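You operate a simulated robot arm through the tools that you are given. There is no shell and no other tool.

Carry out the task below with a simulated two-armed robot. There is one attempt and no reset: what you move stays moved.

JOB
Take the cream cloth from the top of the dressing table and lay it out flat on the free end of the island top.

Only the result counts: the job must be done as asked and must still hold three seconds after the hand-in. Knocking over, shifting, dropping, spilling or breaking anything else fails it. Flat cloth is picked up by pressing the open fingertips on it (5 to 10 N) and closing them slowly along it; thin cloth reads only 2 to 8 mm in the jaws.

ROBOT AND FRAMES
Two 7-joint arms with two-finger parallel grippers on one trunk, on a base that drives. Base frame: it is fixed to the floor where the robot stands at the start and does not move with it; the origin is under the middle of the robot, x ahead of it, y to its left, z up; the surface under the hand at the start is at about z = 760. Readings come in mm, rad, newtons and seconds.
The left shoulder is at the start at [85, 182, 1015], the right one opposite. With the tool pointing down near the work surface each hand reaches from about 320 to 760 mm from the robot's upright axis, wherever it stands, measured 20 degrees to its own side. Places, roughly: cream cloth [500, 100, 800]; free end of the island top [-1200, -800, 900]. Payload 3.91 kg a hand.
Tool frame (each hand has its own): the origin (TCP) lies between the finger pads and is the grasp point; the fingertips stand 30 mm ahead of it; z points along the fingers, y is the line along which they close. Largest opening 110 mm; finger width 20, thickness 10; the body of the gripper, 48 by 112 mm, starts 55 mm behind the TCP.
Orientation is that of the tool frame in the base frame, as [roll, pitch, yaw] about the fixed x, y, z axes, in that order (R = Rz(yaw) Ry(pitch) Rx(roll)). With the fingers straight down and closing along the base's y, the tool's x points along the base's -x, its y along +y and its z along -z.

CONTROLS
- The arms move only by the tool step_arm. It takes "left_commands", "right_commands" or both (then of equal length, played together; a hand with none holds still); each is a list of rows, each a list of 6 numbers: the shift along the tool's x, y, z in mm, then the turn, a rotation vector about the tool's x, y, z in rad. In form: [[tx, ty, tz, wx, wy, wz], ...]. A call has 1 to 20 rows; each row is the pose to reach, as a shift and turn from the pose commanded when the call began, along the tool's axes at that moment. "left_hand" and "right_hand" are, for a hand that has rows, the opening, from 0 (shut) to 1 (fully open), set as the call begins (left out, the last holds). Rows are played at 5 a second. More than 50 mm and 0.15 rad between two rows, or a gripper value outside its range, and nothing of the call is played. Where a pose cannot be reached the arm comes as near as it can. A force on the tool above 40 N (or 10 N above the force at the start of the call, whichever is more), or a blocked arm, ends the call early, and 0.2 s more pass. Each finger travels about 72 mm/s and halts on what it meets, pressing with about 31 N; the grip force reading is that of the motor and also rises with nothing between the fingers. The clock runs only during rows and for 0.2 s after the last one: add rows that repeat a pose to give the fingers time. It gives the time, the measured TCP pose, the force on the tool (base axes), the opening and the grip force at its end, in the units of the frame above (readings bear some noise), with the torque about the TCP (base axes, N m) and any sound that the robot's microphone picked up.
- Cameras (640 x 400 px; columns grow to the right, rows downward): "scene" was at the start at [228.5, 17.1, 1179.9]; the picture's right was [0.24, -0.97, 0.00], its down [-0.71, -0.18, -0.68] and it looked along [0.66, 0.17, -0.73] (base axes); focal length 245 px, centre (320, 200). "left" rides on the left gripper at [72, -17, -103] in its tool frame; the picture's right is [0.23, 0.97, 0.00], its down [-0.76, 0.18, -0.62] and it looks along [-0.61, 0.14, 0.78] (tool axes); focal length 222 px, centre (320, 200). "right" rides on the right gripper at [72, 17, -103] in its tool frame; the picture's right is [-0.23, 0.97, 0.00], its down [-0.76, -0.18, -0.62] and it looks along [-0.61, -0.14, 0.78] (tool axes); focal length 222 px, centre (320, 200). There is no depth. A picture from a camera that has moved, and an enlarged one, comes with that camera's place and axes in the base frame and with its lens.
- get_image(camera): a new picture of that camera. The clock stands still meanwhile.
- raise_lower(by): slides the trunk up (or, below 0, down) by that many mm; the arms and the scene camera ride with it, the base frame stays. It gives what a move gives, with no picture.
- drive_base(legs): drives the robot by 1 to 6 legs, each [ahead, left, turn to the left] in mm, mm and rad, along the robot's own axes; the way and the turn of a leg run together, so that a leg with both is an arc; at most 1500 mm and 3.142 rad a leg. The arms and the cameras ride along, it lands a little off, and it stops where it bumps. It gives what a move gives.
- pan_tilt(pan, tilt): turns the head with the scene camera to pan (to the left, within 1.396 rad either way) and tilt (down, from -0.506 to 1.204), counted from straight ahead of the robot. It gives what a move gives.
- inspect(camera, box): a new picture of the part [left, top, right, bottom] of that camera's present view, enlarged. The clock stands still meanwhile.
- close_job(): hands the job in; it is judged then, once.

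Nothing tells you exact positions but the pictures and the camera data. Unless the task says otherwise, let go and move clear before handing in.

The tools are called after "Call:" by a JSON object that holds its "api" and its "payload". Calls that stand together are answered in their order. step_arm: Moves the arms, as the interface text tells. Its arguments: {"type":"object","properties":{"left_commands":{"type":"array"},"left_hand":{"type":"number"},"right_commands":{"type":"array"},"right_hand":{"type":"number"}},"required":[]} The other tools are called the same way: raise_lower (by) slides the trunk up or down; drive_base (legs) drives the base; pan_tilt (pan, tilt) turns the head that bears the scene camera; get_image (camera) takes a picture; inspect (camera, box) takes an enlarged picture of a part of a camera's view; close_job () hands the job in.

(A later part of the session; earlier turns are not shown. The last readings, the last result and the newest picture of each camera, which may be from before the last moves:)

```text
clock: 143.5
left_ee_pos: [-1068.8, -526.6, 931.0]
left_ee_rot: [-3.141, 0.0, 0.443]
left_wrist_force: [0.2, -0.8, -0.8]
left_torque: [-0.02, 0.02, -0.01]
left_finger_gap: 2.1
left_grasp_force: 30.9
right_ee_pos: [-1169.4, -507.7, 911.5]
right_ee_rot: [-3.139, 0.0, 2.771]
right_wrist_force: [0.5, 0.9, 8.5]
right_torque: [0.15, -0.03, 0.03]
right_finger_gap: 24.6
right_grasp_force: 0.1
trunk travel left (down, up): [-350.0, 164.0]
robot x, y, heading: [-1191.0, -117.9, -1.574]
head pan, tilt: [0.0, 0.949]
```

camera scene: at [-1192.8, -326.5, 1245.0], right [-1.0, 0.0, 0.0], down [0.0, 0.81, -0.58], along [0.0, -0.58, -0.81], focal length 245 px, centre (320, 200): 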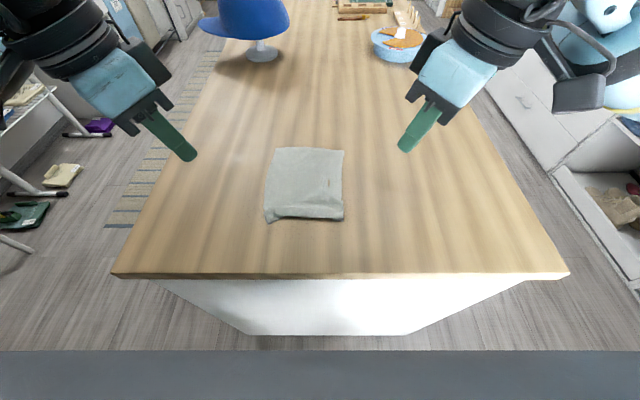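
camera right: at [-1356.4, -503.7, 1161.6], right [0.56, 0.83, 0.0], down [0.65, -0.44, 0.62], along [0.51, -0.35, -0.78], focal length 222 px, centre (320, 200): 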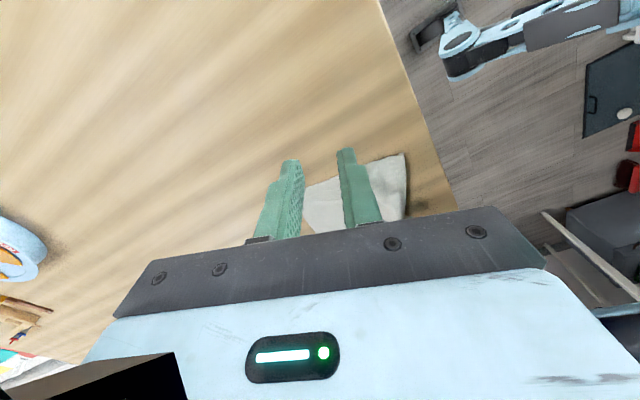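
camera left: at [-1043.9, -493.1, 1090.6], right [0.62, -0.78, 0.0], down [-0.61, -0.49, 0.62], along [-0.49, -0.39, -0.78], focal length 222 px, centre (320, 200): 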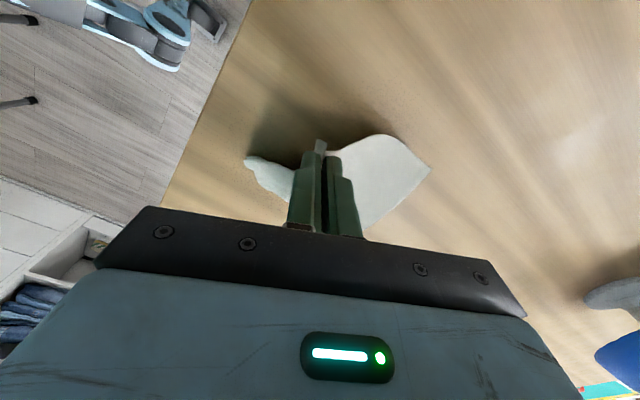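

Call:
{"api": "step_arm", "payload": {"right_commands": [[0, 0, 0, 0, 0, 0], [0, 0, 0, 0, 0, 0]], "right_hand": 0.17}}

Call:
{"api": "step_arm", "payload": {"right_commands": [[0, 0, -0.2, 0, 0, 0], [0, 0, -0.2, 0, 0, 0]], "right_hand": 0.12}}

Call:
{"api": "step_arm", "payload": {"right_commands": [[0, 0, -0.2, 0, 0, 0], [0, 0, -0.2, 0, 0, 0]], "right_hand": 0.07}}

Call:
{"api": "step_arm", "payload": {"right_commands": [[0, 0, 0, 0, 0, 0], [0, 0, 0, 0, 0, 0], [0, 0, 0, 0, 0, 0]], "right_hand": 0.0}}

Call:
{"api": "inspect", "payload": {"camera": "right", "box": [200, 80, 440, 230]}}

```text
clock: 144.1
left_ee_pos: [-1069.2, -527.7, 929.8]
left_ee_rot: [3.14, -0.001, 0.444]
left_wrist_force: [0.0, 0.1, 0.2]
left_torque: [0.0, 0.03, 0.01]
left_finger_gap: 1.9
left_grasp_force: 31.0
right_ee_pos: [-1170.7, -508.2, 910.8]
right_ee_rot: [-3.139, 0.001, 2.772]
right_wrist_force: [0.6, 1.0, 12.2]
right_torque: [0.15, -0.04, -0.02]
right_finger_gap: 19.2
right_grasp_force: 0.2
trunk travel left (down, up): [-350.0, 164.0]
robot x, y, heading: [-1193.2, -120.0, -1.571]
head pan, tilt: [0.0, 0.949]
```

```text
clock: 144.7
left_ee_pos: [-1069.2, -526.4, 930.8]
left_ee_rot: [-3.141, 0.0, 0.443]
left_wrist_force: [-0.6, 0.6, 0.1]
left_torque: [-0.02, 0.01, -0.03]
left_finger_gap: 2.2
left_grasp_force: 31.2
right_ee_pos: [-1170.1, -508.5, 912.0]
right_ee_rot: [-3.139, 0.0, 2.772]
right_wrist_force: [0.4, 1.7, 10.3]
right_torque: [0.12, -0.02, -0.01]
right_finger_gap: 14.0
right_grasp_force: 1.0
trunk travel left (down, up): [-350.0, 164.0]
robot x, y, heading: [-1193.8, -121.9, -1.57]
head pan, tilt: [0.0, 0.949]
```

```text
clock: 145.3
left_ee_pos: [-1069.0, -527.6, 929.7]
left_ee_rot: [3.141, 0.001, 0.444]
left_wrist_force: [0.4, 0.0, -0.3]
left_torque: [-0.01, 0.02, 0.02]
left_finger_gap: 2.4
left_grasp_force: 30.7
right_ee_pos: [-1169.8, -508.2, 912.2]
right_ee_rot: [-3.137, 0.001, 2.77]
right_wrist_force: [-1.2, -1.8, 7.8]
right_torque: [-0.01, 0.05, -0.03]
right_finger_gap: 6.9
right_grasp_force: 0.1
trunk travel left (down, up): [-350.0, 164.0]
robot x, y, heading: [-1193.0, -119.5, -1.573]
head pan, tilt: [0.0, 0.949]
```

```text
clock: 146.1
left_ee_pos: [-1068.3, -528.1, 930.3]
left_ee_rot: [3.142, 0.0, 0.444]
left_wrist_force: [0.6, 0.1, -0.3]
left_torque: [0.02, 0.0, -0.01]
left_finger_gap: 1.9
left_grasp_force: 31.0
right_ee_pos: [-1170.0, -508.7, 911.5]
right_ee_rot: [-3.14, 0.001, 2.773]
right_wrist_force: [0.1, 2.0, 6.6]
right_torque: [0.05, 0.0, 0.01]
right_finger_gap: 1.5
right_grasp_force: 31.3
trunk travel left (down, up): [-350.0, 164.0]
robot x, y, heading: [-1195.7, -118.7, -1.573]
head pan, tilt: [0.0, 0.949]
```

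```text
2.67 times, centred on (320, 155) of right
camera zoom: at [-1231.5, -465.8, 1016.9], right [0.56, 0.83, 0.0], down [0.65, -0.44, 0.62], along [0.51, -0.35, -0.78], focal length 592 px, centre (320, 320)
```

zoom: 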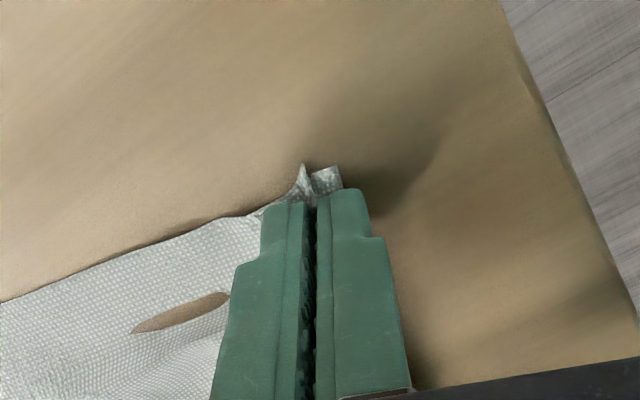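

Both corners are gripped again. I'll lift both level to about z 1005 and see how the near strip hangs.

Call:
{"api": "step_arm", "payload": {"left_commands": [[0, 0, 0, 0, 0, 0], [0, 0, -12, 0, 0, 0], [0, 0, -30, 0, 0, 0], [0, 0, -50, 0, 0, 0], [0, 0, -75, 0, 0, 0], [0, 0, -75, 0, 0, 0]], "right_commands": [[0, 0, -10, 0, 0, 0], [0, 0, -28, 0, 0, 0], [0, 0, -48, 0, 0, 0], [0, 0, -70, 0, 0, 0], [0, 0, -94, 0, 0, 0], [0, 0, -94, 0, 0, 0]]}}

Call:
{"api": "inspect", "payload": {"camera": "scene", "box": [220, 130, 400, 255]}}

Call:
{"api": "inspect", "payload": {"camera": "right", "box": [200, 80, 440, 230]}}

Call:
{"api": "inspect", "payload": {"camera": "left", "box": [200, 80, 440, 230]}}

```text
clock: 147.5
left_ee_pos: [-1069.1, -527.1, 1006.3]
left_ee_rot: [-3.14, 0.001, 0.444]
left_wrist_force: [-0.3, -0.1, 0.1]
left_torque: [-0.01, -0.02, 0.0]
left_finger_gap: 1.9
left_grasp_force: 30.8
right_ee_pos: [-1170.4, -507.8, 1005.2]
right_ee_rot: [-3.14, -0.001, 2.771]
right_wrist_force: [-0.3, -0.9, 0.1]
right_torque: [0.02, 0.02, 0.03]
right_finger_gap: 1.5
right_grasp_force: 31.0
trunk travel left (down, up): [-350.0, 164.0]
robot x, y, heading: [-1191.9, -117.3, -1.569]
head pan, tilt: [0.0, 0.949]
```

```text
3.20 times, centred on (310, 192) of scene
camera zoom: at [-1192.8, -326.5, 1245.0], right [-1.0, 0.0, 0.0], down [0.0, 0.81, -0.58], along [0.0, -0.58, -0.81], focal length 785 px, centre (352, 224)
```

zoom: 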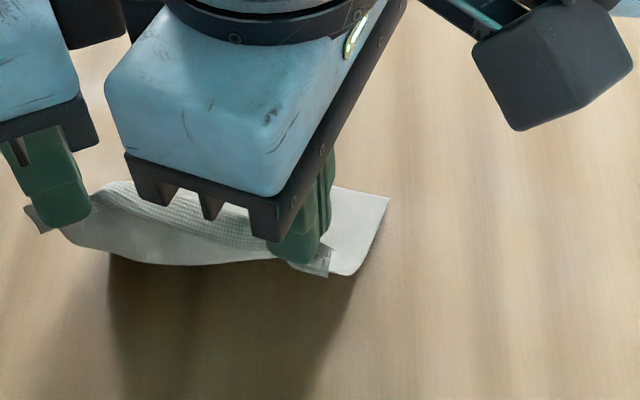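

```text
2.67 times, centred on (320, 155) of right
camera zoom: at [-1232.0, -466.7, 1110.6], right [0.56, 0.83, 0.0], down [0.65, -0.44, 0.62], along [0.51, -0.35, -0.78], focal length 592 px, centre (320, 320)
```

zoom: 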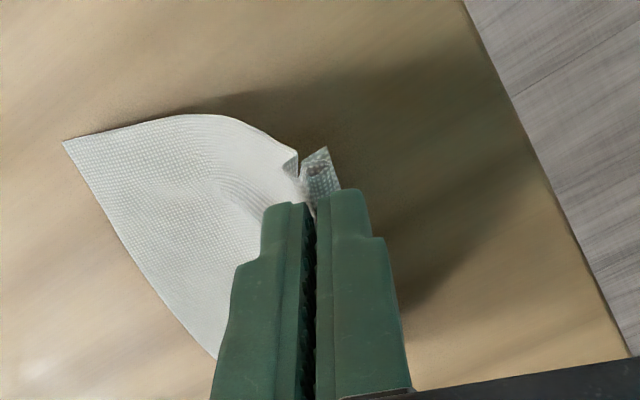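

```text
2.67 times, centred on (320, 155) of left
camera zoom: at [-1009.7, -478.3, 1109.4], right [0.62, -0.78, 0.0], down [-0.61, -0.49, 0.62], along [-0.49, -0.39, -0.78], focal length 592 px, centre (320, 320)
```

zoom: 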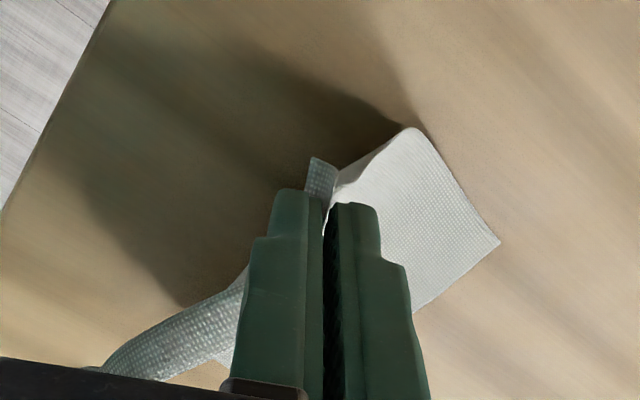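

The near strip now hangs free along its whole length. The sheet has been drawn toward me meanwhile, so I'll lift it fully and repeat the lay-out deeper on the top, this time finishing with a small forward motion so the strip doesn't tuck.

Call:
{"api": "step_arm", "payload": {"left_commands": [[0, 0, -25, 0, 0, 0], [0, 0, -50, 0, 0, 0], [0, 0, -75, 0, 0, 0], [0, 0, -105, 0, 0, 0], [0, 0, -105, 0, 0, 0]], "right_commands": [[0, 0, -25, 0, 0, 0], [0, 0, -50, 0, 0, 0], [0, 0, -75, 0, 0, 0], [0, 0, -106, 0, 0, 0], [0, 0, -106, 0, 0, 0]]}}

Call:
{"api": "step_arm", "payload": {"left_commands": [[3.4, 1.6, 0, 0.053, -0.113, 0], [6.8, 3.2, 0, 0.107, -0.226, 0], [6.8, 3.2, 0, 0.107, -0.226, 0]], "right_commands": [[3.5, -1.4, 0, -0.045, -0.117, 0], [7.0, -2.7, 0, -0.09, -0.233, 0], [7.0, -2.7, 0, -0.09, -0.233, 0]]}}

Call:
{"api": "step_arm", "payload": {"left_commands": [[0, 0, 0, -0.026, -0.013, -0.113], [0, 0, 0, -0.052, -0.025, -0.226], [0, 0, 0, -0.078, -0.038, -0.339], [0, 0, 0, -0.078, -0.038, -0.339]], "right_commands": [[0, 0, 0, 0.027, -0.0105, 0.113], [0, 0, 0, 0.0535, -0.021, 0.226], [0, 0, 0, 0.0805, -0.0315, 0.339], [0, 0, 0, 0.0805, -0.0315, 0.339]]}}

Call:
{"api": "get_image", "payload": {"camera": "scene"}}

```text
clock: 148.7
left_ee_pos: [-1067.9, -524.8, 1109.8]
left_ee_rot: [3.142, -0.001, 0.444]
left_wrist_force: [-0.8, -0.3, 0.2]
left_torque: [-0.01, 0.03, 0.03]
left_finger_gap: 2.1
left_grasp_force: 31.1
right_ee_pos: [-1168.8, -508.6, 1112.6]
right_ee_rot: [-3.139, -0.002, 2.771]
right_wrist_force: [0.1, -0.7, -0.1]
right_torque: [0.03, 0.01, 0.01]
right_finger_gap: 1.6
right_grasp_force: 31.0
trunk travel left (down, up): [-350.0, 164.0]
robot x, y, heading: [-1192.6, -121.8, -1.566]
head pan, tilt: [0.0, 0.949]
```

```text
clock: 149.5
left_ee_pos: [-1061.4, -525.4, 1111.8]
left_ee_rot: [-3.035, 0.226, 0.456]
left_wrist_force: [-0.3, 0.7, 0.3]
left_torque: [0.0, -0.01, 0.01]
left_finger_gap: 1.9
left_grasp_force: 31.1
right_ee_pos: [-1177.6, -509.0, 1113.0]
right_ee_rot: [3.051, 0.235, 2.761]
right_wrist_force: [-0.5, -0.4, 0.4]
right_torque: [0.01, 0.0, -0.01]
right_finger_gap: 1.6
right_grasp_force: 31.2
trunk travel left (down, up): [-350.0, 164.0]
robot x, y, heading: [-1187.6, -120.8, -1.573]
head pan, tilt: [0.0, 0.949]
```

```text
clock: 150.5
left_ee_pos: [-1060.6, -526.0, 1111.6]
left_ee_rot: [-3.033, 0.226, 0.805]
left_wrist_force: [-0.3, 0.5, -0.4]
left_torque: [0.01, 0.02, -0.01]
left_finger_gap: 2.1
left_grasp_force: 30.8
right_ee_pos: [-1177.9, -506.4, 1112.4]
right_ee_rot: [3.053, 0.231, 2.41]
right_wrist_force: [0.8, -1.1, 0.2]
right_torque: [-0.02, -0.02, -0.01]
right_finger_gap: 1.8
right_grasp_force: 30.6
trunk travel left (down, up): [-350.0, 164.0]
robot x, y, heading: [-1192.4, -122.3, -1.568]
head pan, tilt: [0.0, 0.949]
```

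```text
taken
camera scene: at [-1192.8, -326.3, 1245.1], right [-1.0, 0.0, 0.0], down [0.0, 0.81, -0.58], along [0.0, -0.58, -0.81], focal length 245 px, centre (320, 200)
```

scene: 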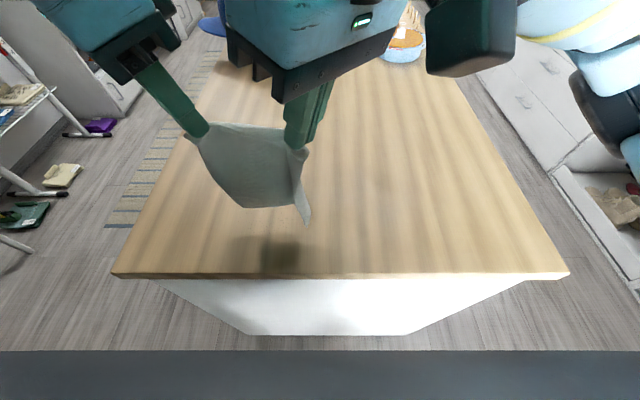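

The sheet hangs freely from both hands. I'll extend it forward and toward the middle again, keeping the left hand about 15–20 mm nearer to me since it grips closer to the edge.

Call:
{"api": "step_arm", "payload": {"left_commands": [[-25.5, 14, 4.2, 0, 0, 0], [-51, 28, 8.4, 0, 0, 0], [-76.4, 42.2, 12.7, 0, 0, 0], [-102, 56.2, 16.9, 0, 0, 0], [-127.3, 70.3, 21.1, 0, 0, 0], [-152.7, 84.3, 25.3, 0, 0, 0], [-152.7, 84.3, 25.3, 0, 0, 0]], "right_commands": [[-16, -31.1, 0.9, 0, 0, 0], [-32.1, -62.2, 1.9, 0, 0, 0], [-48.2, -93.3, 2.8, 0, 0, 0], [-64.2, -124.4, 3.7, 0, 0, 0], [-80.3, -155.5, 4.7, 0, 0, 0], [-96.3, -186.6, 5.6, 0, 0, 0], [-96.3, -186.6, 5.6, 0, 0, 0]]}}

Call:
{"api": "pan_tilt", "payload": {"pan": 0.0, "tilt": 0.8}}

Call:
{"api": "get_image", "payload": {"camera": "scene"}}

Call:
{"api": "inspect", "payload": {"camera": "scene", "box": [230, 70, 390, 190]}}

```text
clock: 152.1
left_ee_pos: [-1108.8, -695.3, 1111.7]
left_ee_rot: [-3.033, 0.227, 0.804]
left_wrist_force: [-0.3, -0.5, 0.5]
left_torque: [-0.01, 0.07, -0.04]
left_finger_gap: 2.1
left_grasp_force: 30.9
right_ee_pos: [-1226.7, -711.6, 1109.7]
right_ee_rot: [3.054, 0.232, 2.412]
right_wrist_force: [0.4, 0.3, -0.3]
right_torque: [-0.01, 0.03, 0.07]
right_finger_gap: 1.6
right_grasp_force: 31.5
trunk travel left (down, up): [-350.0, 164.0]
robot x, y, heading: [-1194.8, -120.3, -1.575]
head pan, tilt: [0.0, 0.949]
```

```text
clock: 152.8
left_ee_pos: [-1109.8, -695.2, 1111.4]
left_ee_rot: [-3.033, 0.227, 0.807]
left_wrist_force: [-0.2, -0.3, 0.4]
left_torque: [0.02, 0.01, 0.0]
left_finger_gap: 2.0
left_grasp_force: 31.2
right_ee_pos: [-1227.6, -711.2, 1110.0]
right_ee_rot: [3.052, 0.232, 2.411]
right_wrist_force: [0.5, 0.7, -0.7]
right_torque: [0.05, -0.04, 0.03]
right_finger_gap: 1.7
right_grasp_force: 31.2
trunk travel left (down, up): [-350.0, 164.0]
robot x, y, heading: [-1194.5, -118.4, -1.569]
head pan, tilt: [0.0, 0.799]
```

```text
taken
camera scene: at [-1192.9, -334.3, 1256.6], right [-1.0, 0.0, 0.0], down [0.0, 0.72, -0.7], along [0.0, -0.7, -0.72], focal length 245 px, centre (320, 200)
```

scene: 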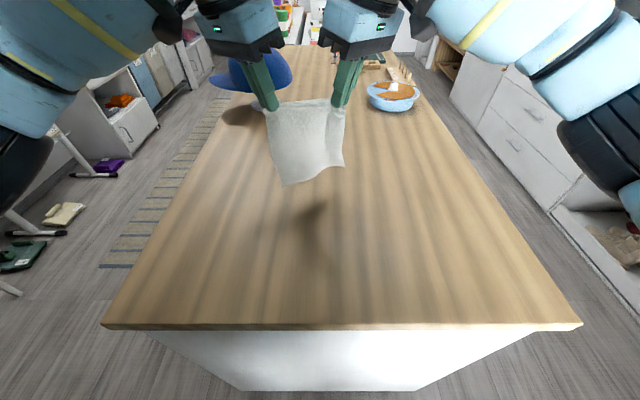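

```text
3.33 times, centred on (310, 130) of scene
camera zoom: at [-1192.9, -334.3, 1256.6], right [-1.0, 0.0, 0.0], down [0.0, 0.72, -0.7], along [0.0, -0.7, -0.72], focal length 818 px, centre (353, 433)
```

zoom: 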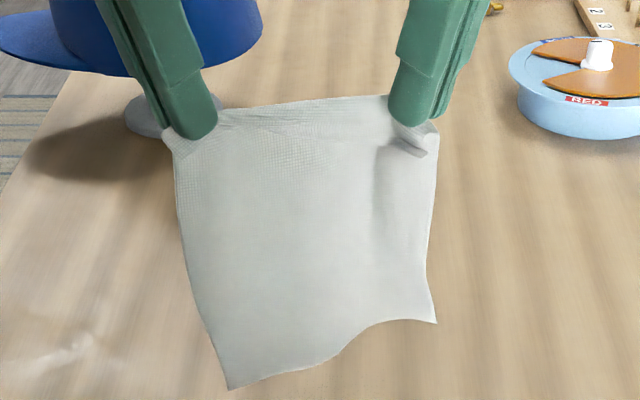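

Call:
{"api": "inspect", "payload": {"camera": "left", "box": [140, 40, 440, 230]}}

Call:
{"api": "inspect", "payload": {"camera": "right", "box": [200, 40, 500, 230]}}

Call:
{"api": "inspect", "payload": {"camera": "scene", "box": [260, 85, 350, 140]}}

```text
2.11 times, centred on (290, 135) of left
camera zoom: at [-1047.7, -622.0, 1197.1], right [0.84, -0.53, -0.15], down [-0.24, -0.61, 0.76], along [-0.49, -0.59, -0.64], focal length 468 px, centre (383, 337)
```

zoom: 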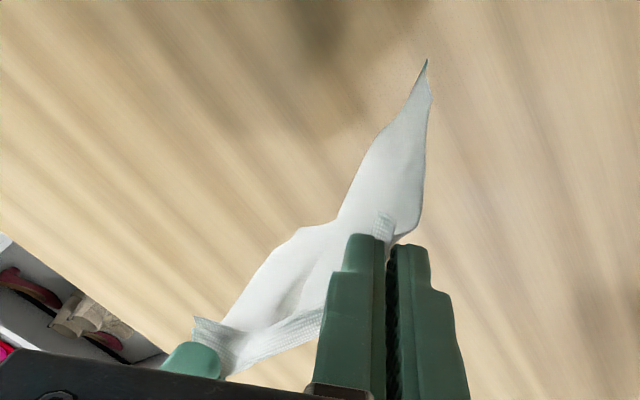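

```text
2.11 times, centred on (350, 135) of right
camera zoom: at [-1293.5, -643.0, 1196.6], right [0.8, 0.59, 0.14], down [0.29, -0.57, 0.76], along [0.53, -0.57, -0.63], focal length 468 px, centre (257, 337)
```

zoom: 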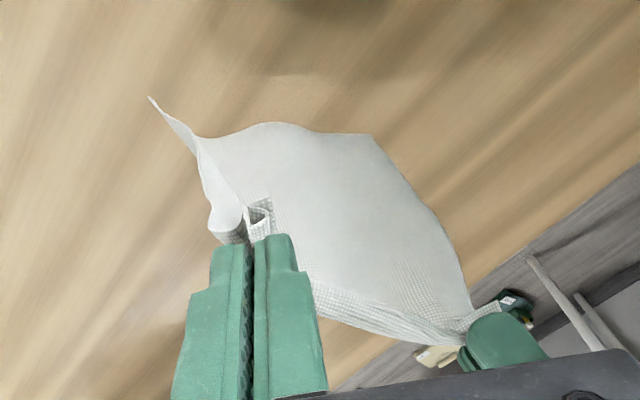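

```text
7.11 times, centred on (305, 112) of scene
camera zoom: at [-1192.9, -334.3, 1256.6], right [-1.0, 0.0, 0.0], down [0.0, 0.72, -0.7], along [0.0, -0.7, -0.72], focal length 1744 px, centre (427, 822)
```

zoom: 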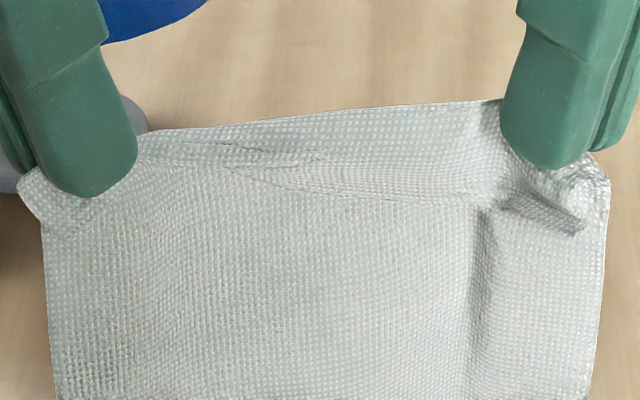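

The sheet hangs much cleaner now, with only a narrow lip on my side. I'll repeat the lay: down to contact, then back and down together.

Call:
{"api": "step_arm", "payload": {"left_commands": [[4.9, 2.4, 21.3, 0, 0, 0], [9.9, 4.8, 43.6, 0, 0, 0], [11, 5.3, 48.4, 0, 0, 0], [16.1, 2.6, 54.8, 0, 0, 0], [22.7, -1.5, 62, 0, 0, 0], [30.4, -6.2, 70.1, 0, 0, 0], [38.7, -11.6, 78, 0, 0, 0], [46.9, -16.9, 86.1, 0, 0, 0], [55.3, -22.4, 94.1, 0, 0, 0], [64.3, -28.4, 102, 0, 0, 0], [73.4, -34.5, 109.8, 0, 0, 0], [82.2, -40.7, 116.8, 0, 0, 0], [82.2, -40.7, 116.8, 0, 0, 0]], "right_commands": [[5, -1.9, 21.3, 0, 0, 0], [10.2, -4, 43.6, 0, 0, 0], [11.3, -4.4, 48.4, 0, 0, 0], [16.2, -1.3, 54.8, 0, 0, 0], [22.5, 3.3, 62, 0, 0, 0], [29.8, 8.5, 70, 0, 0, 0], [37.7, 14.6, 78, 0, 0, 0], [45.6, 20.6, 86, 0, 0, 0], [53.5, 26.6, 94, 0, 0, 0], [62, 33.4, 101.9, 0, 0, 0], [70.6, 40.1, 109.8, 0, 0, 0], [78.8, 47, 116.7, 0, 0, 0], [78.8, 47, 116.7, 0, 0, 0]]}}

Call:
{"api": "inspect", "payload": {"camera": "scene", "box": [220, 100, 400, 235]}}

Call:
{"api": "inspect", "payload": {"camera": "right", "box": [200, 40, 500, 230]}}

```text
clock: 155.6
left_ee_pos: [-1111.1, -619.8, 983.7]
left_ee_rot: [-3.034, 0.226, 0.807]
left_wrist_force: [-0.8, -0.2, 0.5]
left_torque: [-0.01, -0.03, -0.02]
left_finger_gap: 2.0
left_grasp_force: 30.9
right_ee_pos: [-1225.7, -634.7, 986.1]
right_ee_rot: [3.052, 0.232, 2.411]
right_wrist_force: [-0.6, 0.1, -0.2]
right_torque: [0.04, 0.0, -0.01]
right_finger_gap: 2.0
right_grasp_force: 31.1
trunk travel left (down, up): [-350.0, 164.0]
robot x, y, heading: [-1189.8, -120.8, -1.567]
head pan, tilt: [0.0, 0.799]
```

```text
2.96 times, centred on (310, 168) of scene
camera zoom: at [-1192.8, -334.3, 1256.6], right [-1.0, 0.0, 0.0], down [0.0, 0.72, -0.7], along [0.0, -0.7, -0.72], focal length 727 px, centre (350, 296)
```

zoom: 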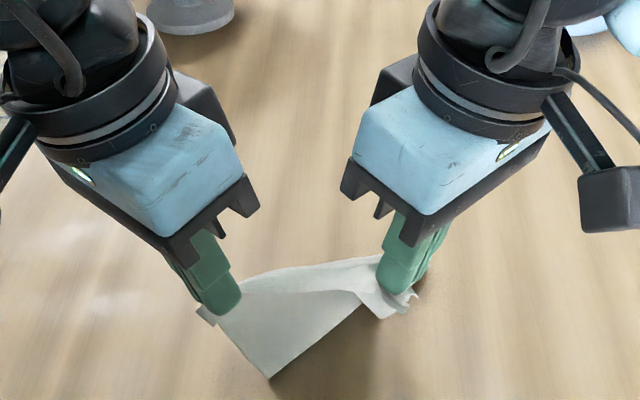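

```text
2.11 times, centred on (350, 135) of right
camera zoom: at [-1292.1, -566.5, 1071.6], right [0.8, 0.59, 0.14], down [0.29, -0.58, 0.76], along [0.53, -0.57, -0.63], focal length 468 px, centre (257, 337)
```

zoom: 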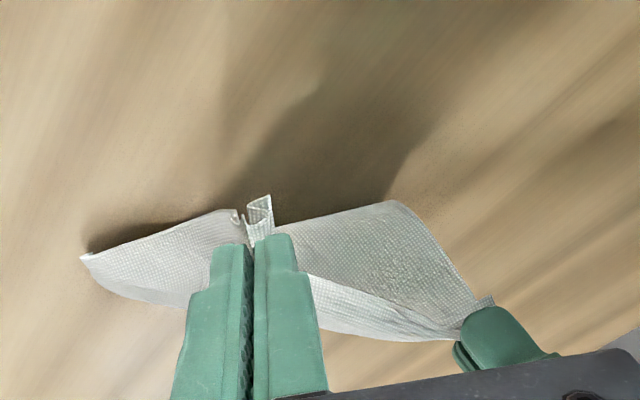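

The left side hung lower, touched first and is folding under itself. I'll lift the sheet back up, with the left hand about 12 mm higher so the bottom edge is level, and go back over the far position.

Call:
{"api": "step_arm", "payload": {"left_commands": [[-6, -3, -26.6, 0, 0, 0], [-12.1, -5.9, -53.3, 0, 0, 0], [-18.1, -8.9, -80, 0, 0, 0], [-24.2, -11.8, -106.6, 0, 0, 0], [-42, 6, -104.5, 0, 0, 0], [-59.5, 23.5, -102.5, 0, 0, 0], [-77, 41.1, -100.5, 0, 0, 0], [-77, 41.1, -100.5, 0, 0, 0], [-77, 41.1, -100.5, 0, 0, 0]], "right_commands": [[-5.7, 2.2, -24.2, 0, 0, 0], [-11.4, 4.4, -48.5, 0, 0, 0], [-17, 6.6, -72.8, 0, 0, 0], [-22.7, 8.8, -97, 0, 0, 0], [-39, -10, -95, 0, 0, 0], [-55.2, -28.9, -93, 0, 0, 0], [-71.5, -47.8, -90.7, 0, 0, 0], [-71.5, -47.8, -90.7, 0, 0, 0], [-71.5, -47.8, -90.7, 0, 0, 0]]}}

Call:
{"api": "inspect", "payload": {"camera": "scene", "box": [230, 70, 390, 190]}}

Call:
{"api": "inspect", "payload": {"camera": "right", "box": [200, 40, 500, 230]}}

```text
clock: 157.6
left_ee_pos: [-1110.2, -695.0, 1093.0]
left_ee_rot: [-3.033, 0.227, 0.806]
left_wrist_force: [-0.7, -0.1, 0.3]
left_torque: [0.01, -0.04, -0.04]
left_finger_gap: 2.0
left_grasp_force: 31.4
right_ee_pos: [-1226.6, -708.0, 1084.4]
right_ee_rot: [3.052, 0.232, 2.413]
right_wrist_force: [-0.6, -0.7, -0.6]
right_torque: [-0.01, 0.02, 0.03]
right_finger_gap: 1.6
right_grasp_force: 30.8
trunk travel left (down, up): [-350.0, 164.0]
robot x, y, heading: [-1192.1, -123.5, -1.568]
head pan, tilt: [0.0, 0.799]
```

```text
3.33 times, centred on (310, 130) of scene
camera zoom: at [-1192.8, -334.4, 1256.6], right [-1.0, 0.0, 0.0], down [0.0, 0.72, -0.7], along [0.0, -0.7, -0.72], focal length 818 px, centre (353, 433)
```

zoom: 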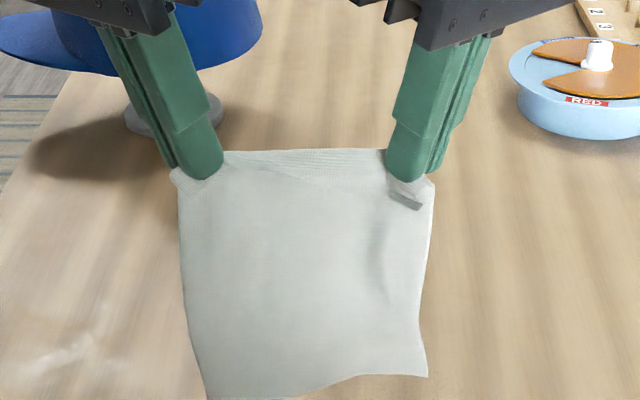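

```text
2.11 times, centred on (350, 135) of right
camera zoom: at [-1292.7, -640.4, 1169.9], right [0.8, 0.59, 0.14], down [0.29, -0.57, 0.76], along [0.53, -0.57, -0.63], focal length 468 px, centre (257, 337)
```

zoom: 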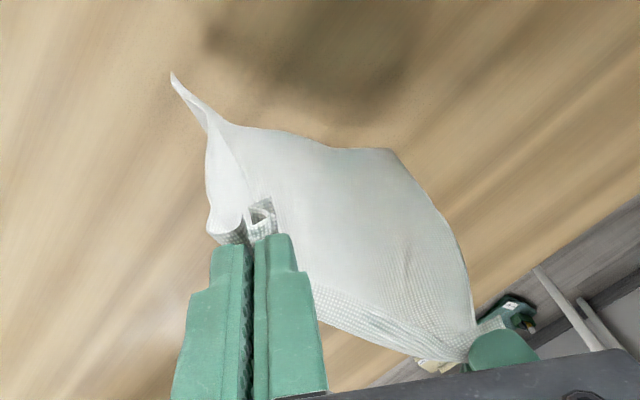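

It's level now. I'll lay again, this time moving back ahead of lowering so the sheet stays nearly taut.

Call:
{"api": "step_arm", "payload": {"left_commands": [[2.9, 1.4, 12.6, 0, 0, 0], [5.5, 2.7, 24.2, 0, 0, 0], [15.5, -5, 30, 0, 0, 0], [25.7, -13.7, 33.8, 0, 0, 0], [37.6, -23.6, 38.4, 0, 0, 0], [49.7, -33.4, 44, 0, 0, 0], [61.8, -43.3, 49.6, 0, 0, 0], [74.4, -52.9, 57.1, 0, 0, 0], [74.4, -52.9, 57.1, 0, 0, 0]], "right_commands": [[3, -1.1, 12.6, 0, 0, 0], [5.7, -2.2, 24.2, 0, 0, 0], [15.1, 6.2, 30, 0, 0, 0], [24.7, 15.6, 33.8, 0, 0, 0], [35.8, 26.4, 38.4, 0, 0, 0], [47.1, 37.1, 43.9, 0, 0, 0], [58.4, 47.9, 49.4, 0, 0, 0], [70.2, 58.4, 56.9, 0, 0, 0], [70.2, 58.4, 56.9, 0, 0, 0]]}}

Call:
{"api": "inspect", "payload": {"camera": "scene", "box": [220, 90, 400, 225]}}

Call:
{"api": "inspect", "payload": {"camera": "right", "box": [200, 40, 500, 230]}}

```text
clock: 159.6
left_ee_pos: [-1111.3, -609.9, 1025.8]
left_ee_rot: [-3.031, 0.227, 0.807]
left_wrist_force: [1.0, 0.5, 0.1]
left_torque: [0.01, -0.03, -0.01]
left_finger_gap: 2.2
left_grasp_force: 30.6
right_ee_pos: [-1225.9, -625.1, 1018.8]
right_ee_rot: [3.052, 0.233, 2.41]
right_wrist_force: [-0.6, 0.2, -0.8]
right_torque: [-0.01, -0.02, 0.03]
right_finger_gap: 1.7
right_grasp_force: 31.0
trunk travel left (down, up): [-350.0, 164.0]
robot x, y, heading: [-1197.3, -115.9, -1.569]
head pan, tilt: [0.0, 0.799]
```

```text
2.96 times, centred on (310, 158) of scene
camera zoom: at [-1192.9, -334.4, 1256.6], right [-1.0, 0.0, 0.0], down [0.0, 0.72, -0.7], along [0.0, -0.7, -0.72], focal length 727 px, centre (350, 326)
```

zoom: 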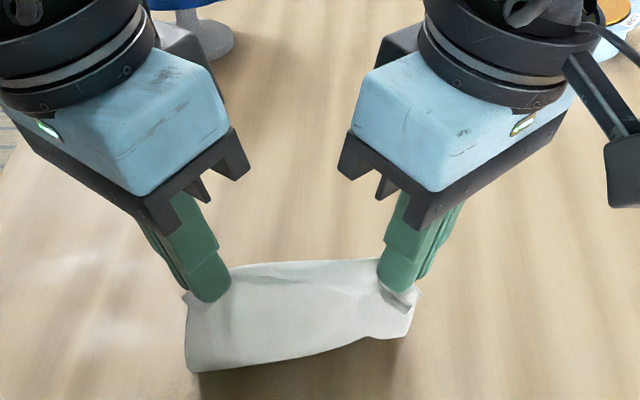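

```text
2.11 times, centred on (350, 135) of right
camera zoom: at [-1291.7, -557.0, 1105.6], right [0.8, 0.59, 0.14], down [0.29, -0.58, 0.76], along [0.53, -0.57, -0.63], focal length 468 px, centre (257, 337)
```

zoom: 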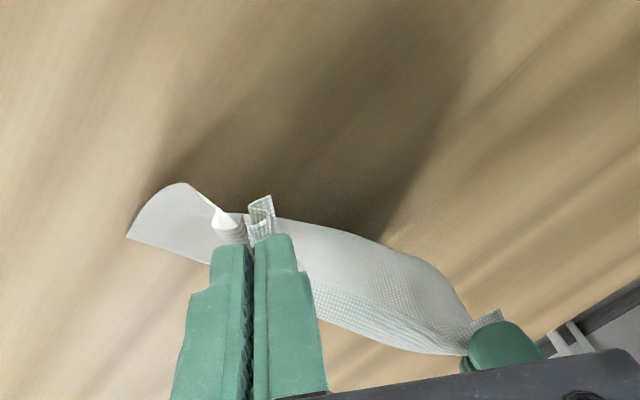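

Call:
{"api": "inspect", "payload": {"camera": "left", "box": [140, 40, 440, 230]}}

```text
2.11 times, centred on (290, 135) of left
camera zoom: at [-1048.9, -536.1, 1112.2], right [0.84, -0.53, -0.15], down [-0.24, -0.61, 0.76], along [-0.49, -0.59, -0.64], focal length 468 px, centre (383, 337)
```

zoom: 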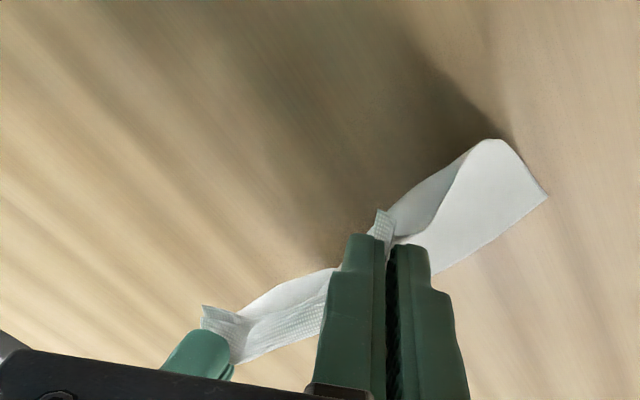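

The far corners are down at about (−1080, −684) and (−1225, −721), with a smooth belly toward me. I'll continue to just above the surface, with the left hand travelling further back to match.

Call:
{"api": "step_arm", "payload": {"left_commands": [[14.9, -11.6, 8.2, 0, 0, 0], [30.2, -23, 18.4, 0, 0, 0], [45.2, -33.5, 30.6, 0, 0, 0], [59.1, -42.5, 43.9, 0, 0, 0], [71.1, -49.2, 58.4, 0, 0, 0], [81.8, -54.5, 74.1, 0, 0, 0], [89.8, -57.9, 87.1, 0, 0, 0], [89.8, -57.9, 87.1, 0, 0, 0]], "right_commands": [[9.8, 8.3, 7.7, 0, 0, 0], [20.1, 16.4, 17.4, 0, 0, 0], [30.2, 23.5, 29.1, 0, 0, 0], [39.9, 29.8, 41.8, 0, 0, 0], [48.3, 34.7, 54.7, 0, 0, 0], [56.3, 38.6, 68.7, 0, 0, 0], [62.7, 41.2, 81.9, 0, 0, 0], [62.7, 41.2, 81.9, 0, 0, 0]]}}

Call:
{"api": "inspect", "payload": {"camera": "scene", "box": [220, 120, 400, 255]}}

Call:
{"api": "inspect", "payload": {"camera": "right", "box": [200, 40, 500, 230]}}

Call:
{"api": "inspect", "payload": {"camera": "left", "box": [140, 40, 440, 230]}}

```text
clock: 161.4
left_ee_pos: [-1112.0, -513.1, 927.7]
left_ee_rot: [-3.031, 0.229, 0.808]
left_wrist_force: [-12.1, -6.1, 0.9]
left_torque: [-0.17, 0.32, -0.03]
left_finger_gap: 2.0
left_grasp_force: 30.9
right_ee_pos: [-1227.1, -559.3, 928.3]
right_ee_rot: [3.051, 0.235, 2.413]
right_wrist_force: [10.8, 6.9, -0.9]
right_torque: [0.15, -0.26, 0.21]
right_finger_gap: 1.6
right_grasp_force: 31.4
trunk travel left (down, up): [-350.0, 164.0]
robot x, y, heading: [-1195.0, -122.5, -1.573]
head pan, tilt: [0.0, 0.799]
```

```text
2.96 times, centred on (310, 188) of scene
camera zoom: at [-1192.9, -334.2, 1256.6], right [-1.0, 0.0, 0.0], down [0.0, 0.72, -0.7], along [0.0, -0.7, -0.72], focal length 727 px, centre (350, 237)
```

zoom: 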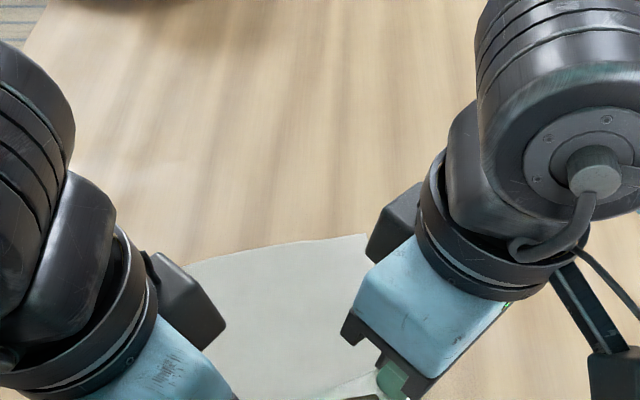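

```text
2.11 times, centred on (350, 135) of right
camera zoom: at [-1292.6, -492.2, 1014.7], right [0.8, 0.59, 0.14], down [0.29, -0.57, 0.76], along [0.53, -0.57, -0.63], focal length 468 px, centre (257, 337)
```

zoom: 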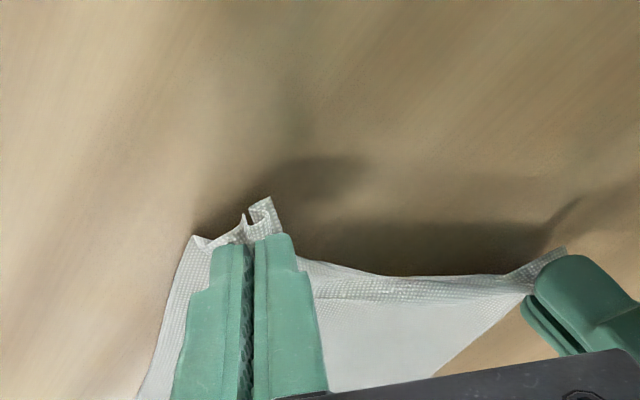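

```text
2.11 times, centred on (290, 135) of left
camera zoom: at [-1049.4, -439.1, 1014.5], right [0.84, -0.53, -0.15], down [-0.24, -0.61, 0.76], along [-0.49, -0.59, -0.64], focal length 468 px, centre (383, 337)
```

zoom: 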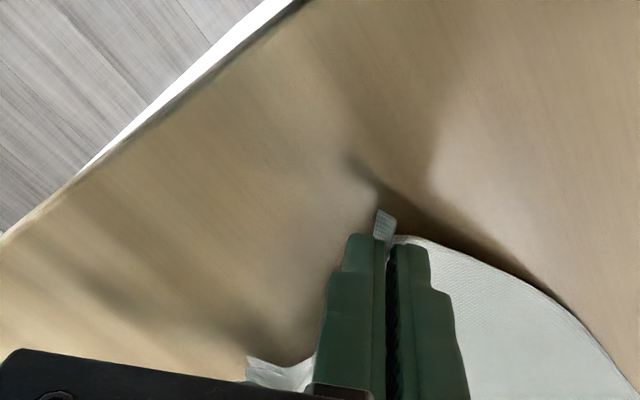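

The sheet is laid out but stretched between the hands (about 12 N), because the left hand is too far back. I'll ease both forward while lowering to the surface, which also lets the near lip fall toward me.

Call:
{"api": "step_arm", "payload": {"left_commands": [[-8, 8, 1, 0, 0, 0], [-12, 13, 6, 0, 0, 0], [-15, 16.5, 10, 0, 0, 0], [-17.3, 19.2, 14, 0, 0, 0], [-17.3, 19.2, 14, 0, 0, 0]], "right_commands": [[-0.3, -0.2, 1, 0, 0, 0], [-0.7, -1.5, 5, 0, 0, 0], [-1, -3.4, 9, 0, 0, 0], [-1.4, -5.1, 12, 0, 0, 0], [-1.4, -5.1, 12, 0, 0, 0]]}}

Call:
{"api": "inspect", "payload": {"camera": "right", "box": [200, 40, 500, 230]}}

Call:
{"api": "inspect", "payload": {"camera": "left", "box": [140, 40, 440, 230]}}

```text
clock: 162.6
left_ee_pos: [-1112.4, -540.0, 916.4]
left_ee_rot: [-3.034, 0.224, 0.805]
left_wrist_force: [-0.1, 0.4, 1.0]
left_torque: [-0.05, 0.02, -0.01]
left_finger_gap: 1.9
left_grasp_force: 30.6
right_ee_pos: [-1226.9, -566.9, 917.2]
right_ee_rot: [3.052, 0.232, 2.41]
right_wrist_force: [0.0, -0.3, 0.9]
right_torque: [0.02, 0.02, 0.03]
right_finger_gap: 1.7
right_grasp_force: 30.9
trunk travel left (down, up): [-350.0, 164.0]
robot x, y, heading: [-1192.1, -120.3, -1.572]
head pan, tilt: [0.0, 0.799]
```

```text
2.11 times, centred on (350, 135) of right
camera zoom: at [-1292.2, -497.9, 1003.6], right [0.8, 0.59, 0.14], down [0.29, -0.57, 0.76], along [0.53, -0.57, -0.63], focal length 468 px, centre (257, 337)
```

zoom: 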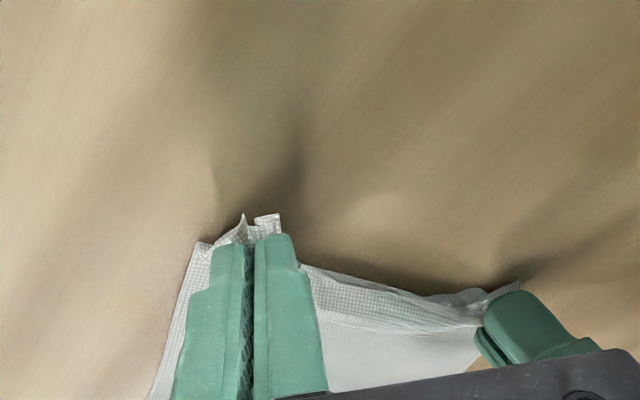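

```text
2.11 times, centred on (290, 135) of left
camera zoom: at [-1050.0, -466.3, 1003.2], right [0.84, -0.53, -0.15], down [-0.24, -0.61, 0.76], along [-0.49, -0.59, -0.64], focal length 468 px, centre (383, 337)
```

zoom: 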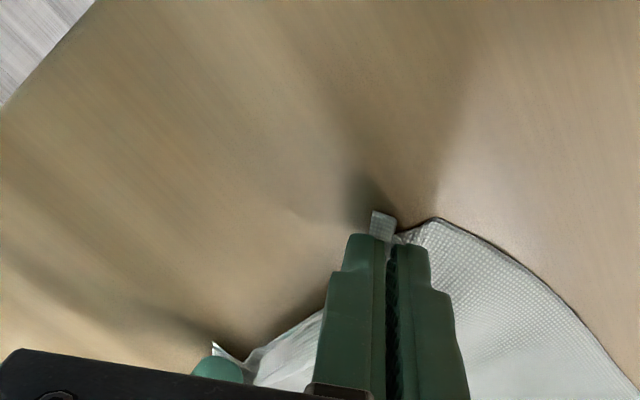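

Call:
{"api": "step_arm", "payload": {"left_commands": [[-1.5, 2, 1.7, 0, 0, 0], [-2.9, 3.9, 3.3, 0, 0, 0], [-2.9, 3.9, 3.3, 0, 0, 0]], "right_commands": [[-1.3, -2, 1.7, 0, 0, 0], [-2.6, -4, 3.3, 0, 0, 0], [-2.6, -4, 3.3, 0, 0, 0]]}}

Call:
{"api": "step_arm", "payload": {"left_commands": [[0, 0, 0, 0, 0, 0], [0, 0, 0, 0, 0, 0]], "right_commands": [[0, 0, 0, 0, 0, 0], [0, 0, 0, 0, 0, 0]], "left_hand": 0.08, "right_hand": 0.08}}

Call:
{"api": "step_arm", "payload": {"left_commands": [[0, 0, 0, 0, 0, 0], [0, 0, 0, 0, 0, 0]], "right_commands": [[0, 0, 0, 0, 0, 0], [0, 0, 0, 0, 0, 0]], "left_hand": 0.18, "right_hand": 0.18}}

Call:
{"api": "step_arm", "payload": {"left_commands": [[-1.1, -0.5, -4.9, 0, 0, 0], [-3.3, -1.6, -14.5, 0, 0, 0], [-8.8, -4.3, -38.8, 0, 0, 0], [-8, 6, -68, 0, 0, 0], [-1, 22, -97, 0, 0, 0], [12, 43, -125, 0, 0, 0], [27, 64, -152, 0, 0, 0], [27, 64, -152, 0, 0, 0]], "right_commands": [[-1.1, 0.4, -4.9, 0, 0, 0], [-3.4, 1.3, -14.5, 0, 0, 0], [-9.1, 3.5, -38.8, 0, 0, 0], [-8, -6, -68, 0, 0, 0], [-1, -22, -97, 0, 0, 0], [12, -43, -125, 0, 0, 0], [27, -64, -152, 0, 0, 0], [27, -64, -152, 0, 0, 0]]}}

Call:
{"api": "pan_tilt", "payload": {"pan": 0.0, "tilt": 0.95}}

Call:
{"api": "get_image", "payload": {"camera": "scene"}}

Call:
{"api": "inspect", "payload": {"camera": "scene", "box": [250, 135, 390, 230]}}

Call:
{"api": "inspect", "payload": {"camera": "left", "box": [160, 60, 400, 210]}}

Call:
{"api": "inspect", "payload": {"camera": "right", "box": [240, 60, 480, 210]}}

```text
clock: 163.4
left_ee_pos: [-1112.1, -545.5, 914.6]
left_ee_rot: [-3.033, 0.227, 0.806]
left_wrist_force: [0.1, 0.6, -0.3]
left_torque: [-0.01, 0.03, 0.0]
left_finger_gap: 2.0
left_grasp_force: 30.4
right_ee_pos: [-1225.6, -571.4, 914.5]
right_ee_rot: [3.052, 0.232, 2.412]
right_wrist_force: [0.2, 0.4, 0.7]
right_torque: [0.04, 0.02, 0.02]
right_finger_gap: 1.8
right_grasp_force: 30.8
trunk travel left (down, up): [-350.0, 164.0]
robot x, y, heading: [-1195.3, -122.2, -1.571]
head pan, tilt: [0.0, 0.799]
```

```text
clock: 164.0
left_ee_pos: [-1112.7, -544.9, 915.2]
left_ee_rot: [-3.033, 0.227, 0.806]
left_wrist_force: [0.2, -0.1, 0.4]
left_torque: [-0.03, -0.01, 0.0]
left_finger_gap: 8.6
left_grasp_force: 0.1
right_ee_pos: [-1227.1, -570.6, 914.5]
right_ee_rot: [3.052, 0.233, 2.412]
right_wrist_force: [-0.3, -0.6, -0.5]
right_torque: [0.01, 0.0, 0.01]
right_finger_gap: 8.8
right_grasp_force: 0.0
trunk travel left (down, up): [-350.0, 164.0]
robot x, y, heading: [-1193.3, -119.6, -1.567]
head pan, tilt: [0.0, 0.799]
```

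```text
clock: 164.6
left_ee_pos: [-1112.4, -544.6, 912.9]
left_ee_rot: [-3.033, 0.227, 0.805]
left_wrist_force: [-0.2, -0.5, 2.4]
left_torque: [0.0, -0.04, 0.02]
left_finger_gap: 19.5
left_grasp_force: 0.1
right_ee_pos: [-1225.2, -570.5, 914.7]
right_ee_rot: [3.052, 0.233, 2.41]
right_wrist_force: [0.1, -0.2, -0.2]
right_torque: [-0.01, 0.03, -0.01]
right_finger_gap: 20.1
right_grasp_force: 0.1
trunk travel left (down, up): [-350.0, 164.0]
robot x, y, heading: [-1191.8, -122.1, -1.573]
head pan, tilt: [0.0, 0.799]
```

```text
clock: 166.4
left_ee_pos: [-1015.2, -556.3, 1049.4]
left_ee_rot: [-3.034, 0.228, 0.808]
left_wrist_force: [0.0, 0.0, -0.5]
left_torque: [-0.04, 0.01, 0.01]
left_finger_gap: 19.9
left_grasp_force: 0.0
right_ee_pos: [-1323.1, -588.6, 1052.4]
right_ee_rot: [3.051, 0.232, 2.411]
right_wrist_force: [0.3, -0.6, -0.1]
right_torque: [-0.06, 0.01, -0.02]
right_finger_gap: 19.7
right_grasp_force: 0.0
trunk travel left (down, up): [-350.0, 164.0]
robot x, y, heading: [-1189.4, -118.8, -1.568]
head pan, tilt: [0.0, 0.799]
```

```text
clock: 167.1
left_ee_pos: [-1014.9, -556.8, 1048.8]
left_ee_rot: [-3.033, 0.226, 0.805]
left_wrist_force: [0.0, 0.7, 0.2]
left_torque: [-0.01, 0.01, -0.01]
left_finger_gap: 20.2
left_grasp_force: 0.0
right_ee_pos: [-1323.2, -588.1, 1051.8]
right_ee_rot: [3.053, 0.232, 2.41]
right_wrist_force: [-0.4, 0.0, 0.4]
right_torque: [0.0, -0.01, 0.02]
right_finger_gap: 19.7
right_grasp_force: 0.0
trunk travel left (down, up): [-350.0, 164.0]
robot x, y, heading: [-1192.4, -117.4, -1.572]
head pan, tilt: [0.0, 0.949]
```

```text
taken
camera scene: at [-1192.9, -326.2, 1245.1], right [-1.0, 0.0, 0.0], down [0.0, 0.81, -0.58], along [0.0, -0.58, -0.81], focal length 245 px, centre (320, 200)
```

scene: 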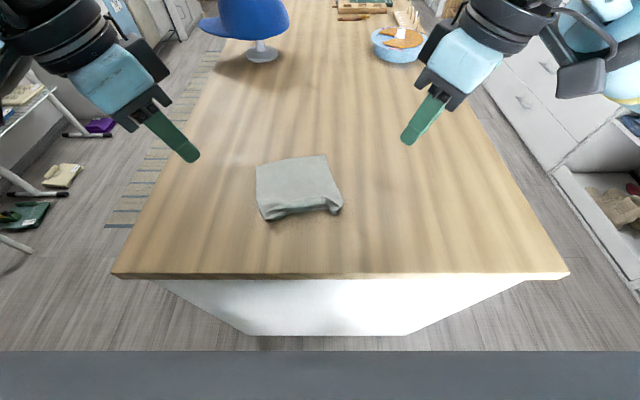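

```text
4.21 times, centred on (320, 182) of scene
camera zoom: at [-1192.9, -326.2, 1245.1], right [-1.0, 0.0, 0.0], down [0.0, 0.81, -0.58], along [0.0, -0.58, -0.81], focal length 1033 px, centre (320, 274)
```

zoom: 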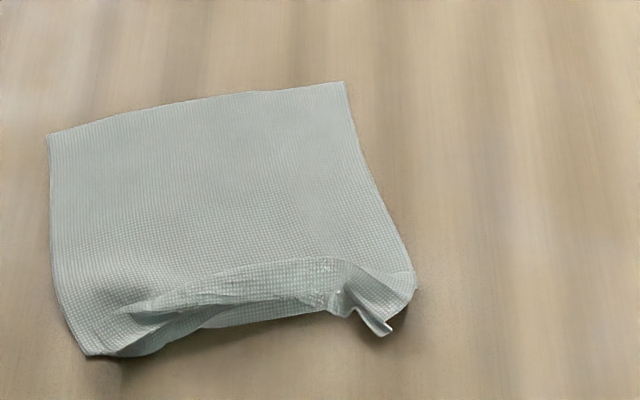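

```text
2.67 times, centred on (280, 135) of left
camera zoom: at [-952.6, -483.5, 1134.9], right [0.84, -0.53, -0.15], down [-0.24, -0.61, 0.76], along [-0.49, -0.59, -0.64], focal length 592 px, centre (427, 373)
```

zoom: 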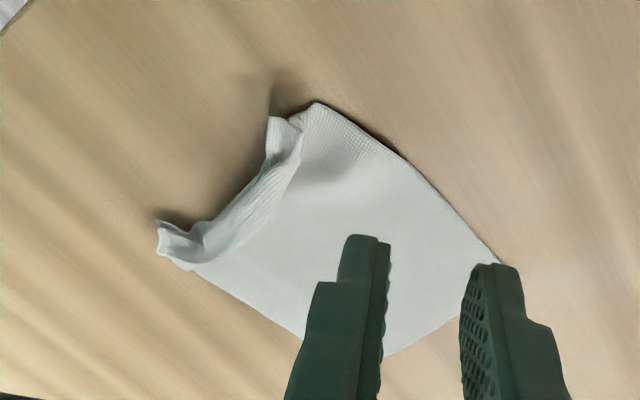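

```text
2.67 times, centred on (360, 135) of right
camera zoom: at [-1389.1, -519.7, 1137.6], right [0.8, 0.59, 0.14], down [0.29, -0.57, 0.76], along [0.53, -0.57, -0.63], focal length 592 px, centre (213, 373)
```

zoom: 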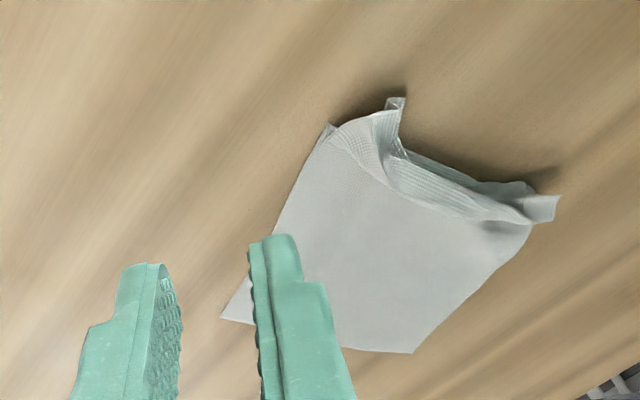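

The strip is no longer tucked, but it stands up as a loose roll along the near edge with slack behind it. I'll bring both hands close (fingers shut) to see the corner flaps before pressing and drawing them out.

Call:
{"api": "step_arm", "payload": {"left_commands": [[-5, -15, 24, 0, 0, 0], [-10, -30, 48, 0, 0, 0], [-15, -45, 73, 0, 0, 0], [-15, -45, 73, 0, 0, 0]], "right_commands": [[-5, 15, 24, 0, 0, 0], [-10, 30, 48, 0, 0, 0], [-15, 45, 73, 0, 0, 0], [-15, 45, 73, 0, 0, 0]], "left_hand": 0.0, "right_hand": 0.0}}

Call:
{"api": "inspect", "payload": {"camera": "left", "box": [160, 40, 400, 210]}}

Call:
{"api": "inspect", "payload": {"camera": "right", "box": [240, 40, 480, 210]}}

Call:
{"api": "inspect", "payload": {"camera": "scene", "box": [260, 170, 350, 230]}}

```text
clock: 168.1
left_ee_pos: [-1074.0, -543.8, 987.0]
left_ee_rot: [-3.033, 0.227, 0.804]
left_wrist_force: [0.1, -0.5, -0.5]
left_torque: [0.02, 0.04, -0.01]
left_finger_gap: 0.0
left_grasp_force: 30.6
right_ee_pos: [-1265.7, -574.2, 986.7]
right_ee_rot: [3.053, 0.233, 2.411]
right_wrist_force: [1.4, -0.9, -0.3]
right_torque: [0.0, 0.01, -0.01]
right_finger_gap: 0.0
right_grasp_force: 30.2
trunk travel left (down, up): [-350.0, 164.0]
robot x, y, heading: [-1193.4, -120.5, -1.57]
head pan, tilt: [0.0, 0.949]
```

```text
2.35 times, centred on (280, 125) of left
camera zoom: at [-1011.4, -469.9, 1073.0], right [0.84, -0.53, -0.15], down [-0.24, -0.61, 0.76], along [-0.49, -0.59, -0.64], focal length 523 px, centre (414, 376)
```

zoom: 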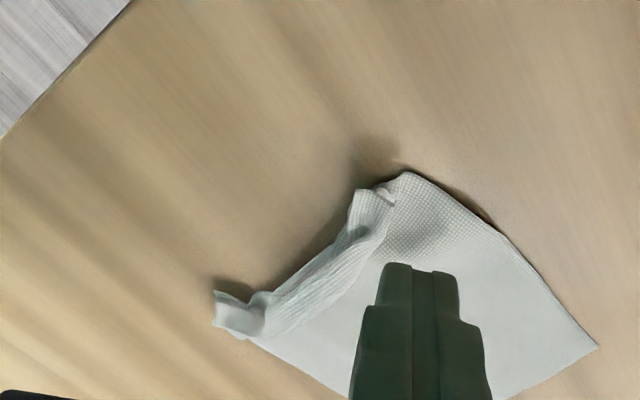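

```text
2.35 times, centred on (360, 125) of right
camera zoom: at [-1331.3, -504.3, 1073.6], right [0.8, 0.59, 0.14], down [0.29, -0.57, 0.76], along [0.53, -0.57, -0.63], focal length 523 px, centre (226, 376)
```

zoom: 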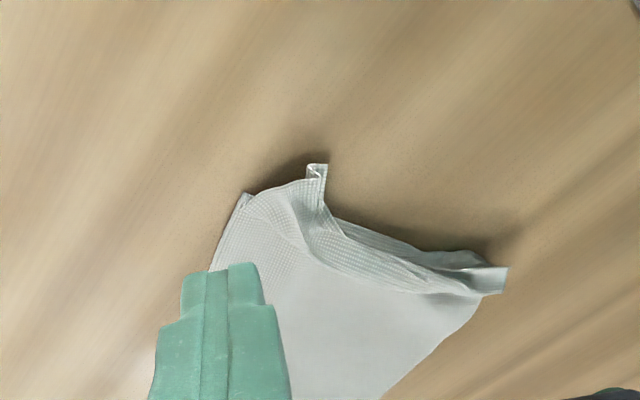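

```text
6.67 times, centred on (305, 200) of scene
camera zoom: at [-1192.8, -326.0, 1245.1], right [-1.0, 0.0, 0.0], down [0.0, 0.81, -0.58], along [0.0, -0.58, -0.81], focal length 1635 px, centre (420, 200)
```

zoom: 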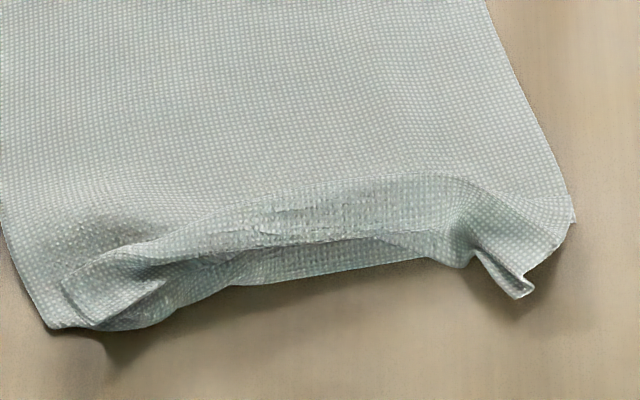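

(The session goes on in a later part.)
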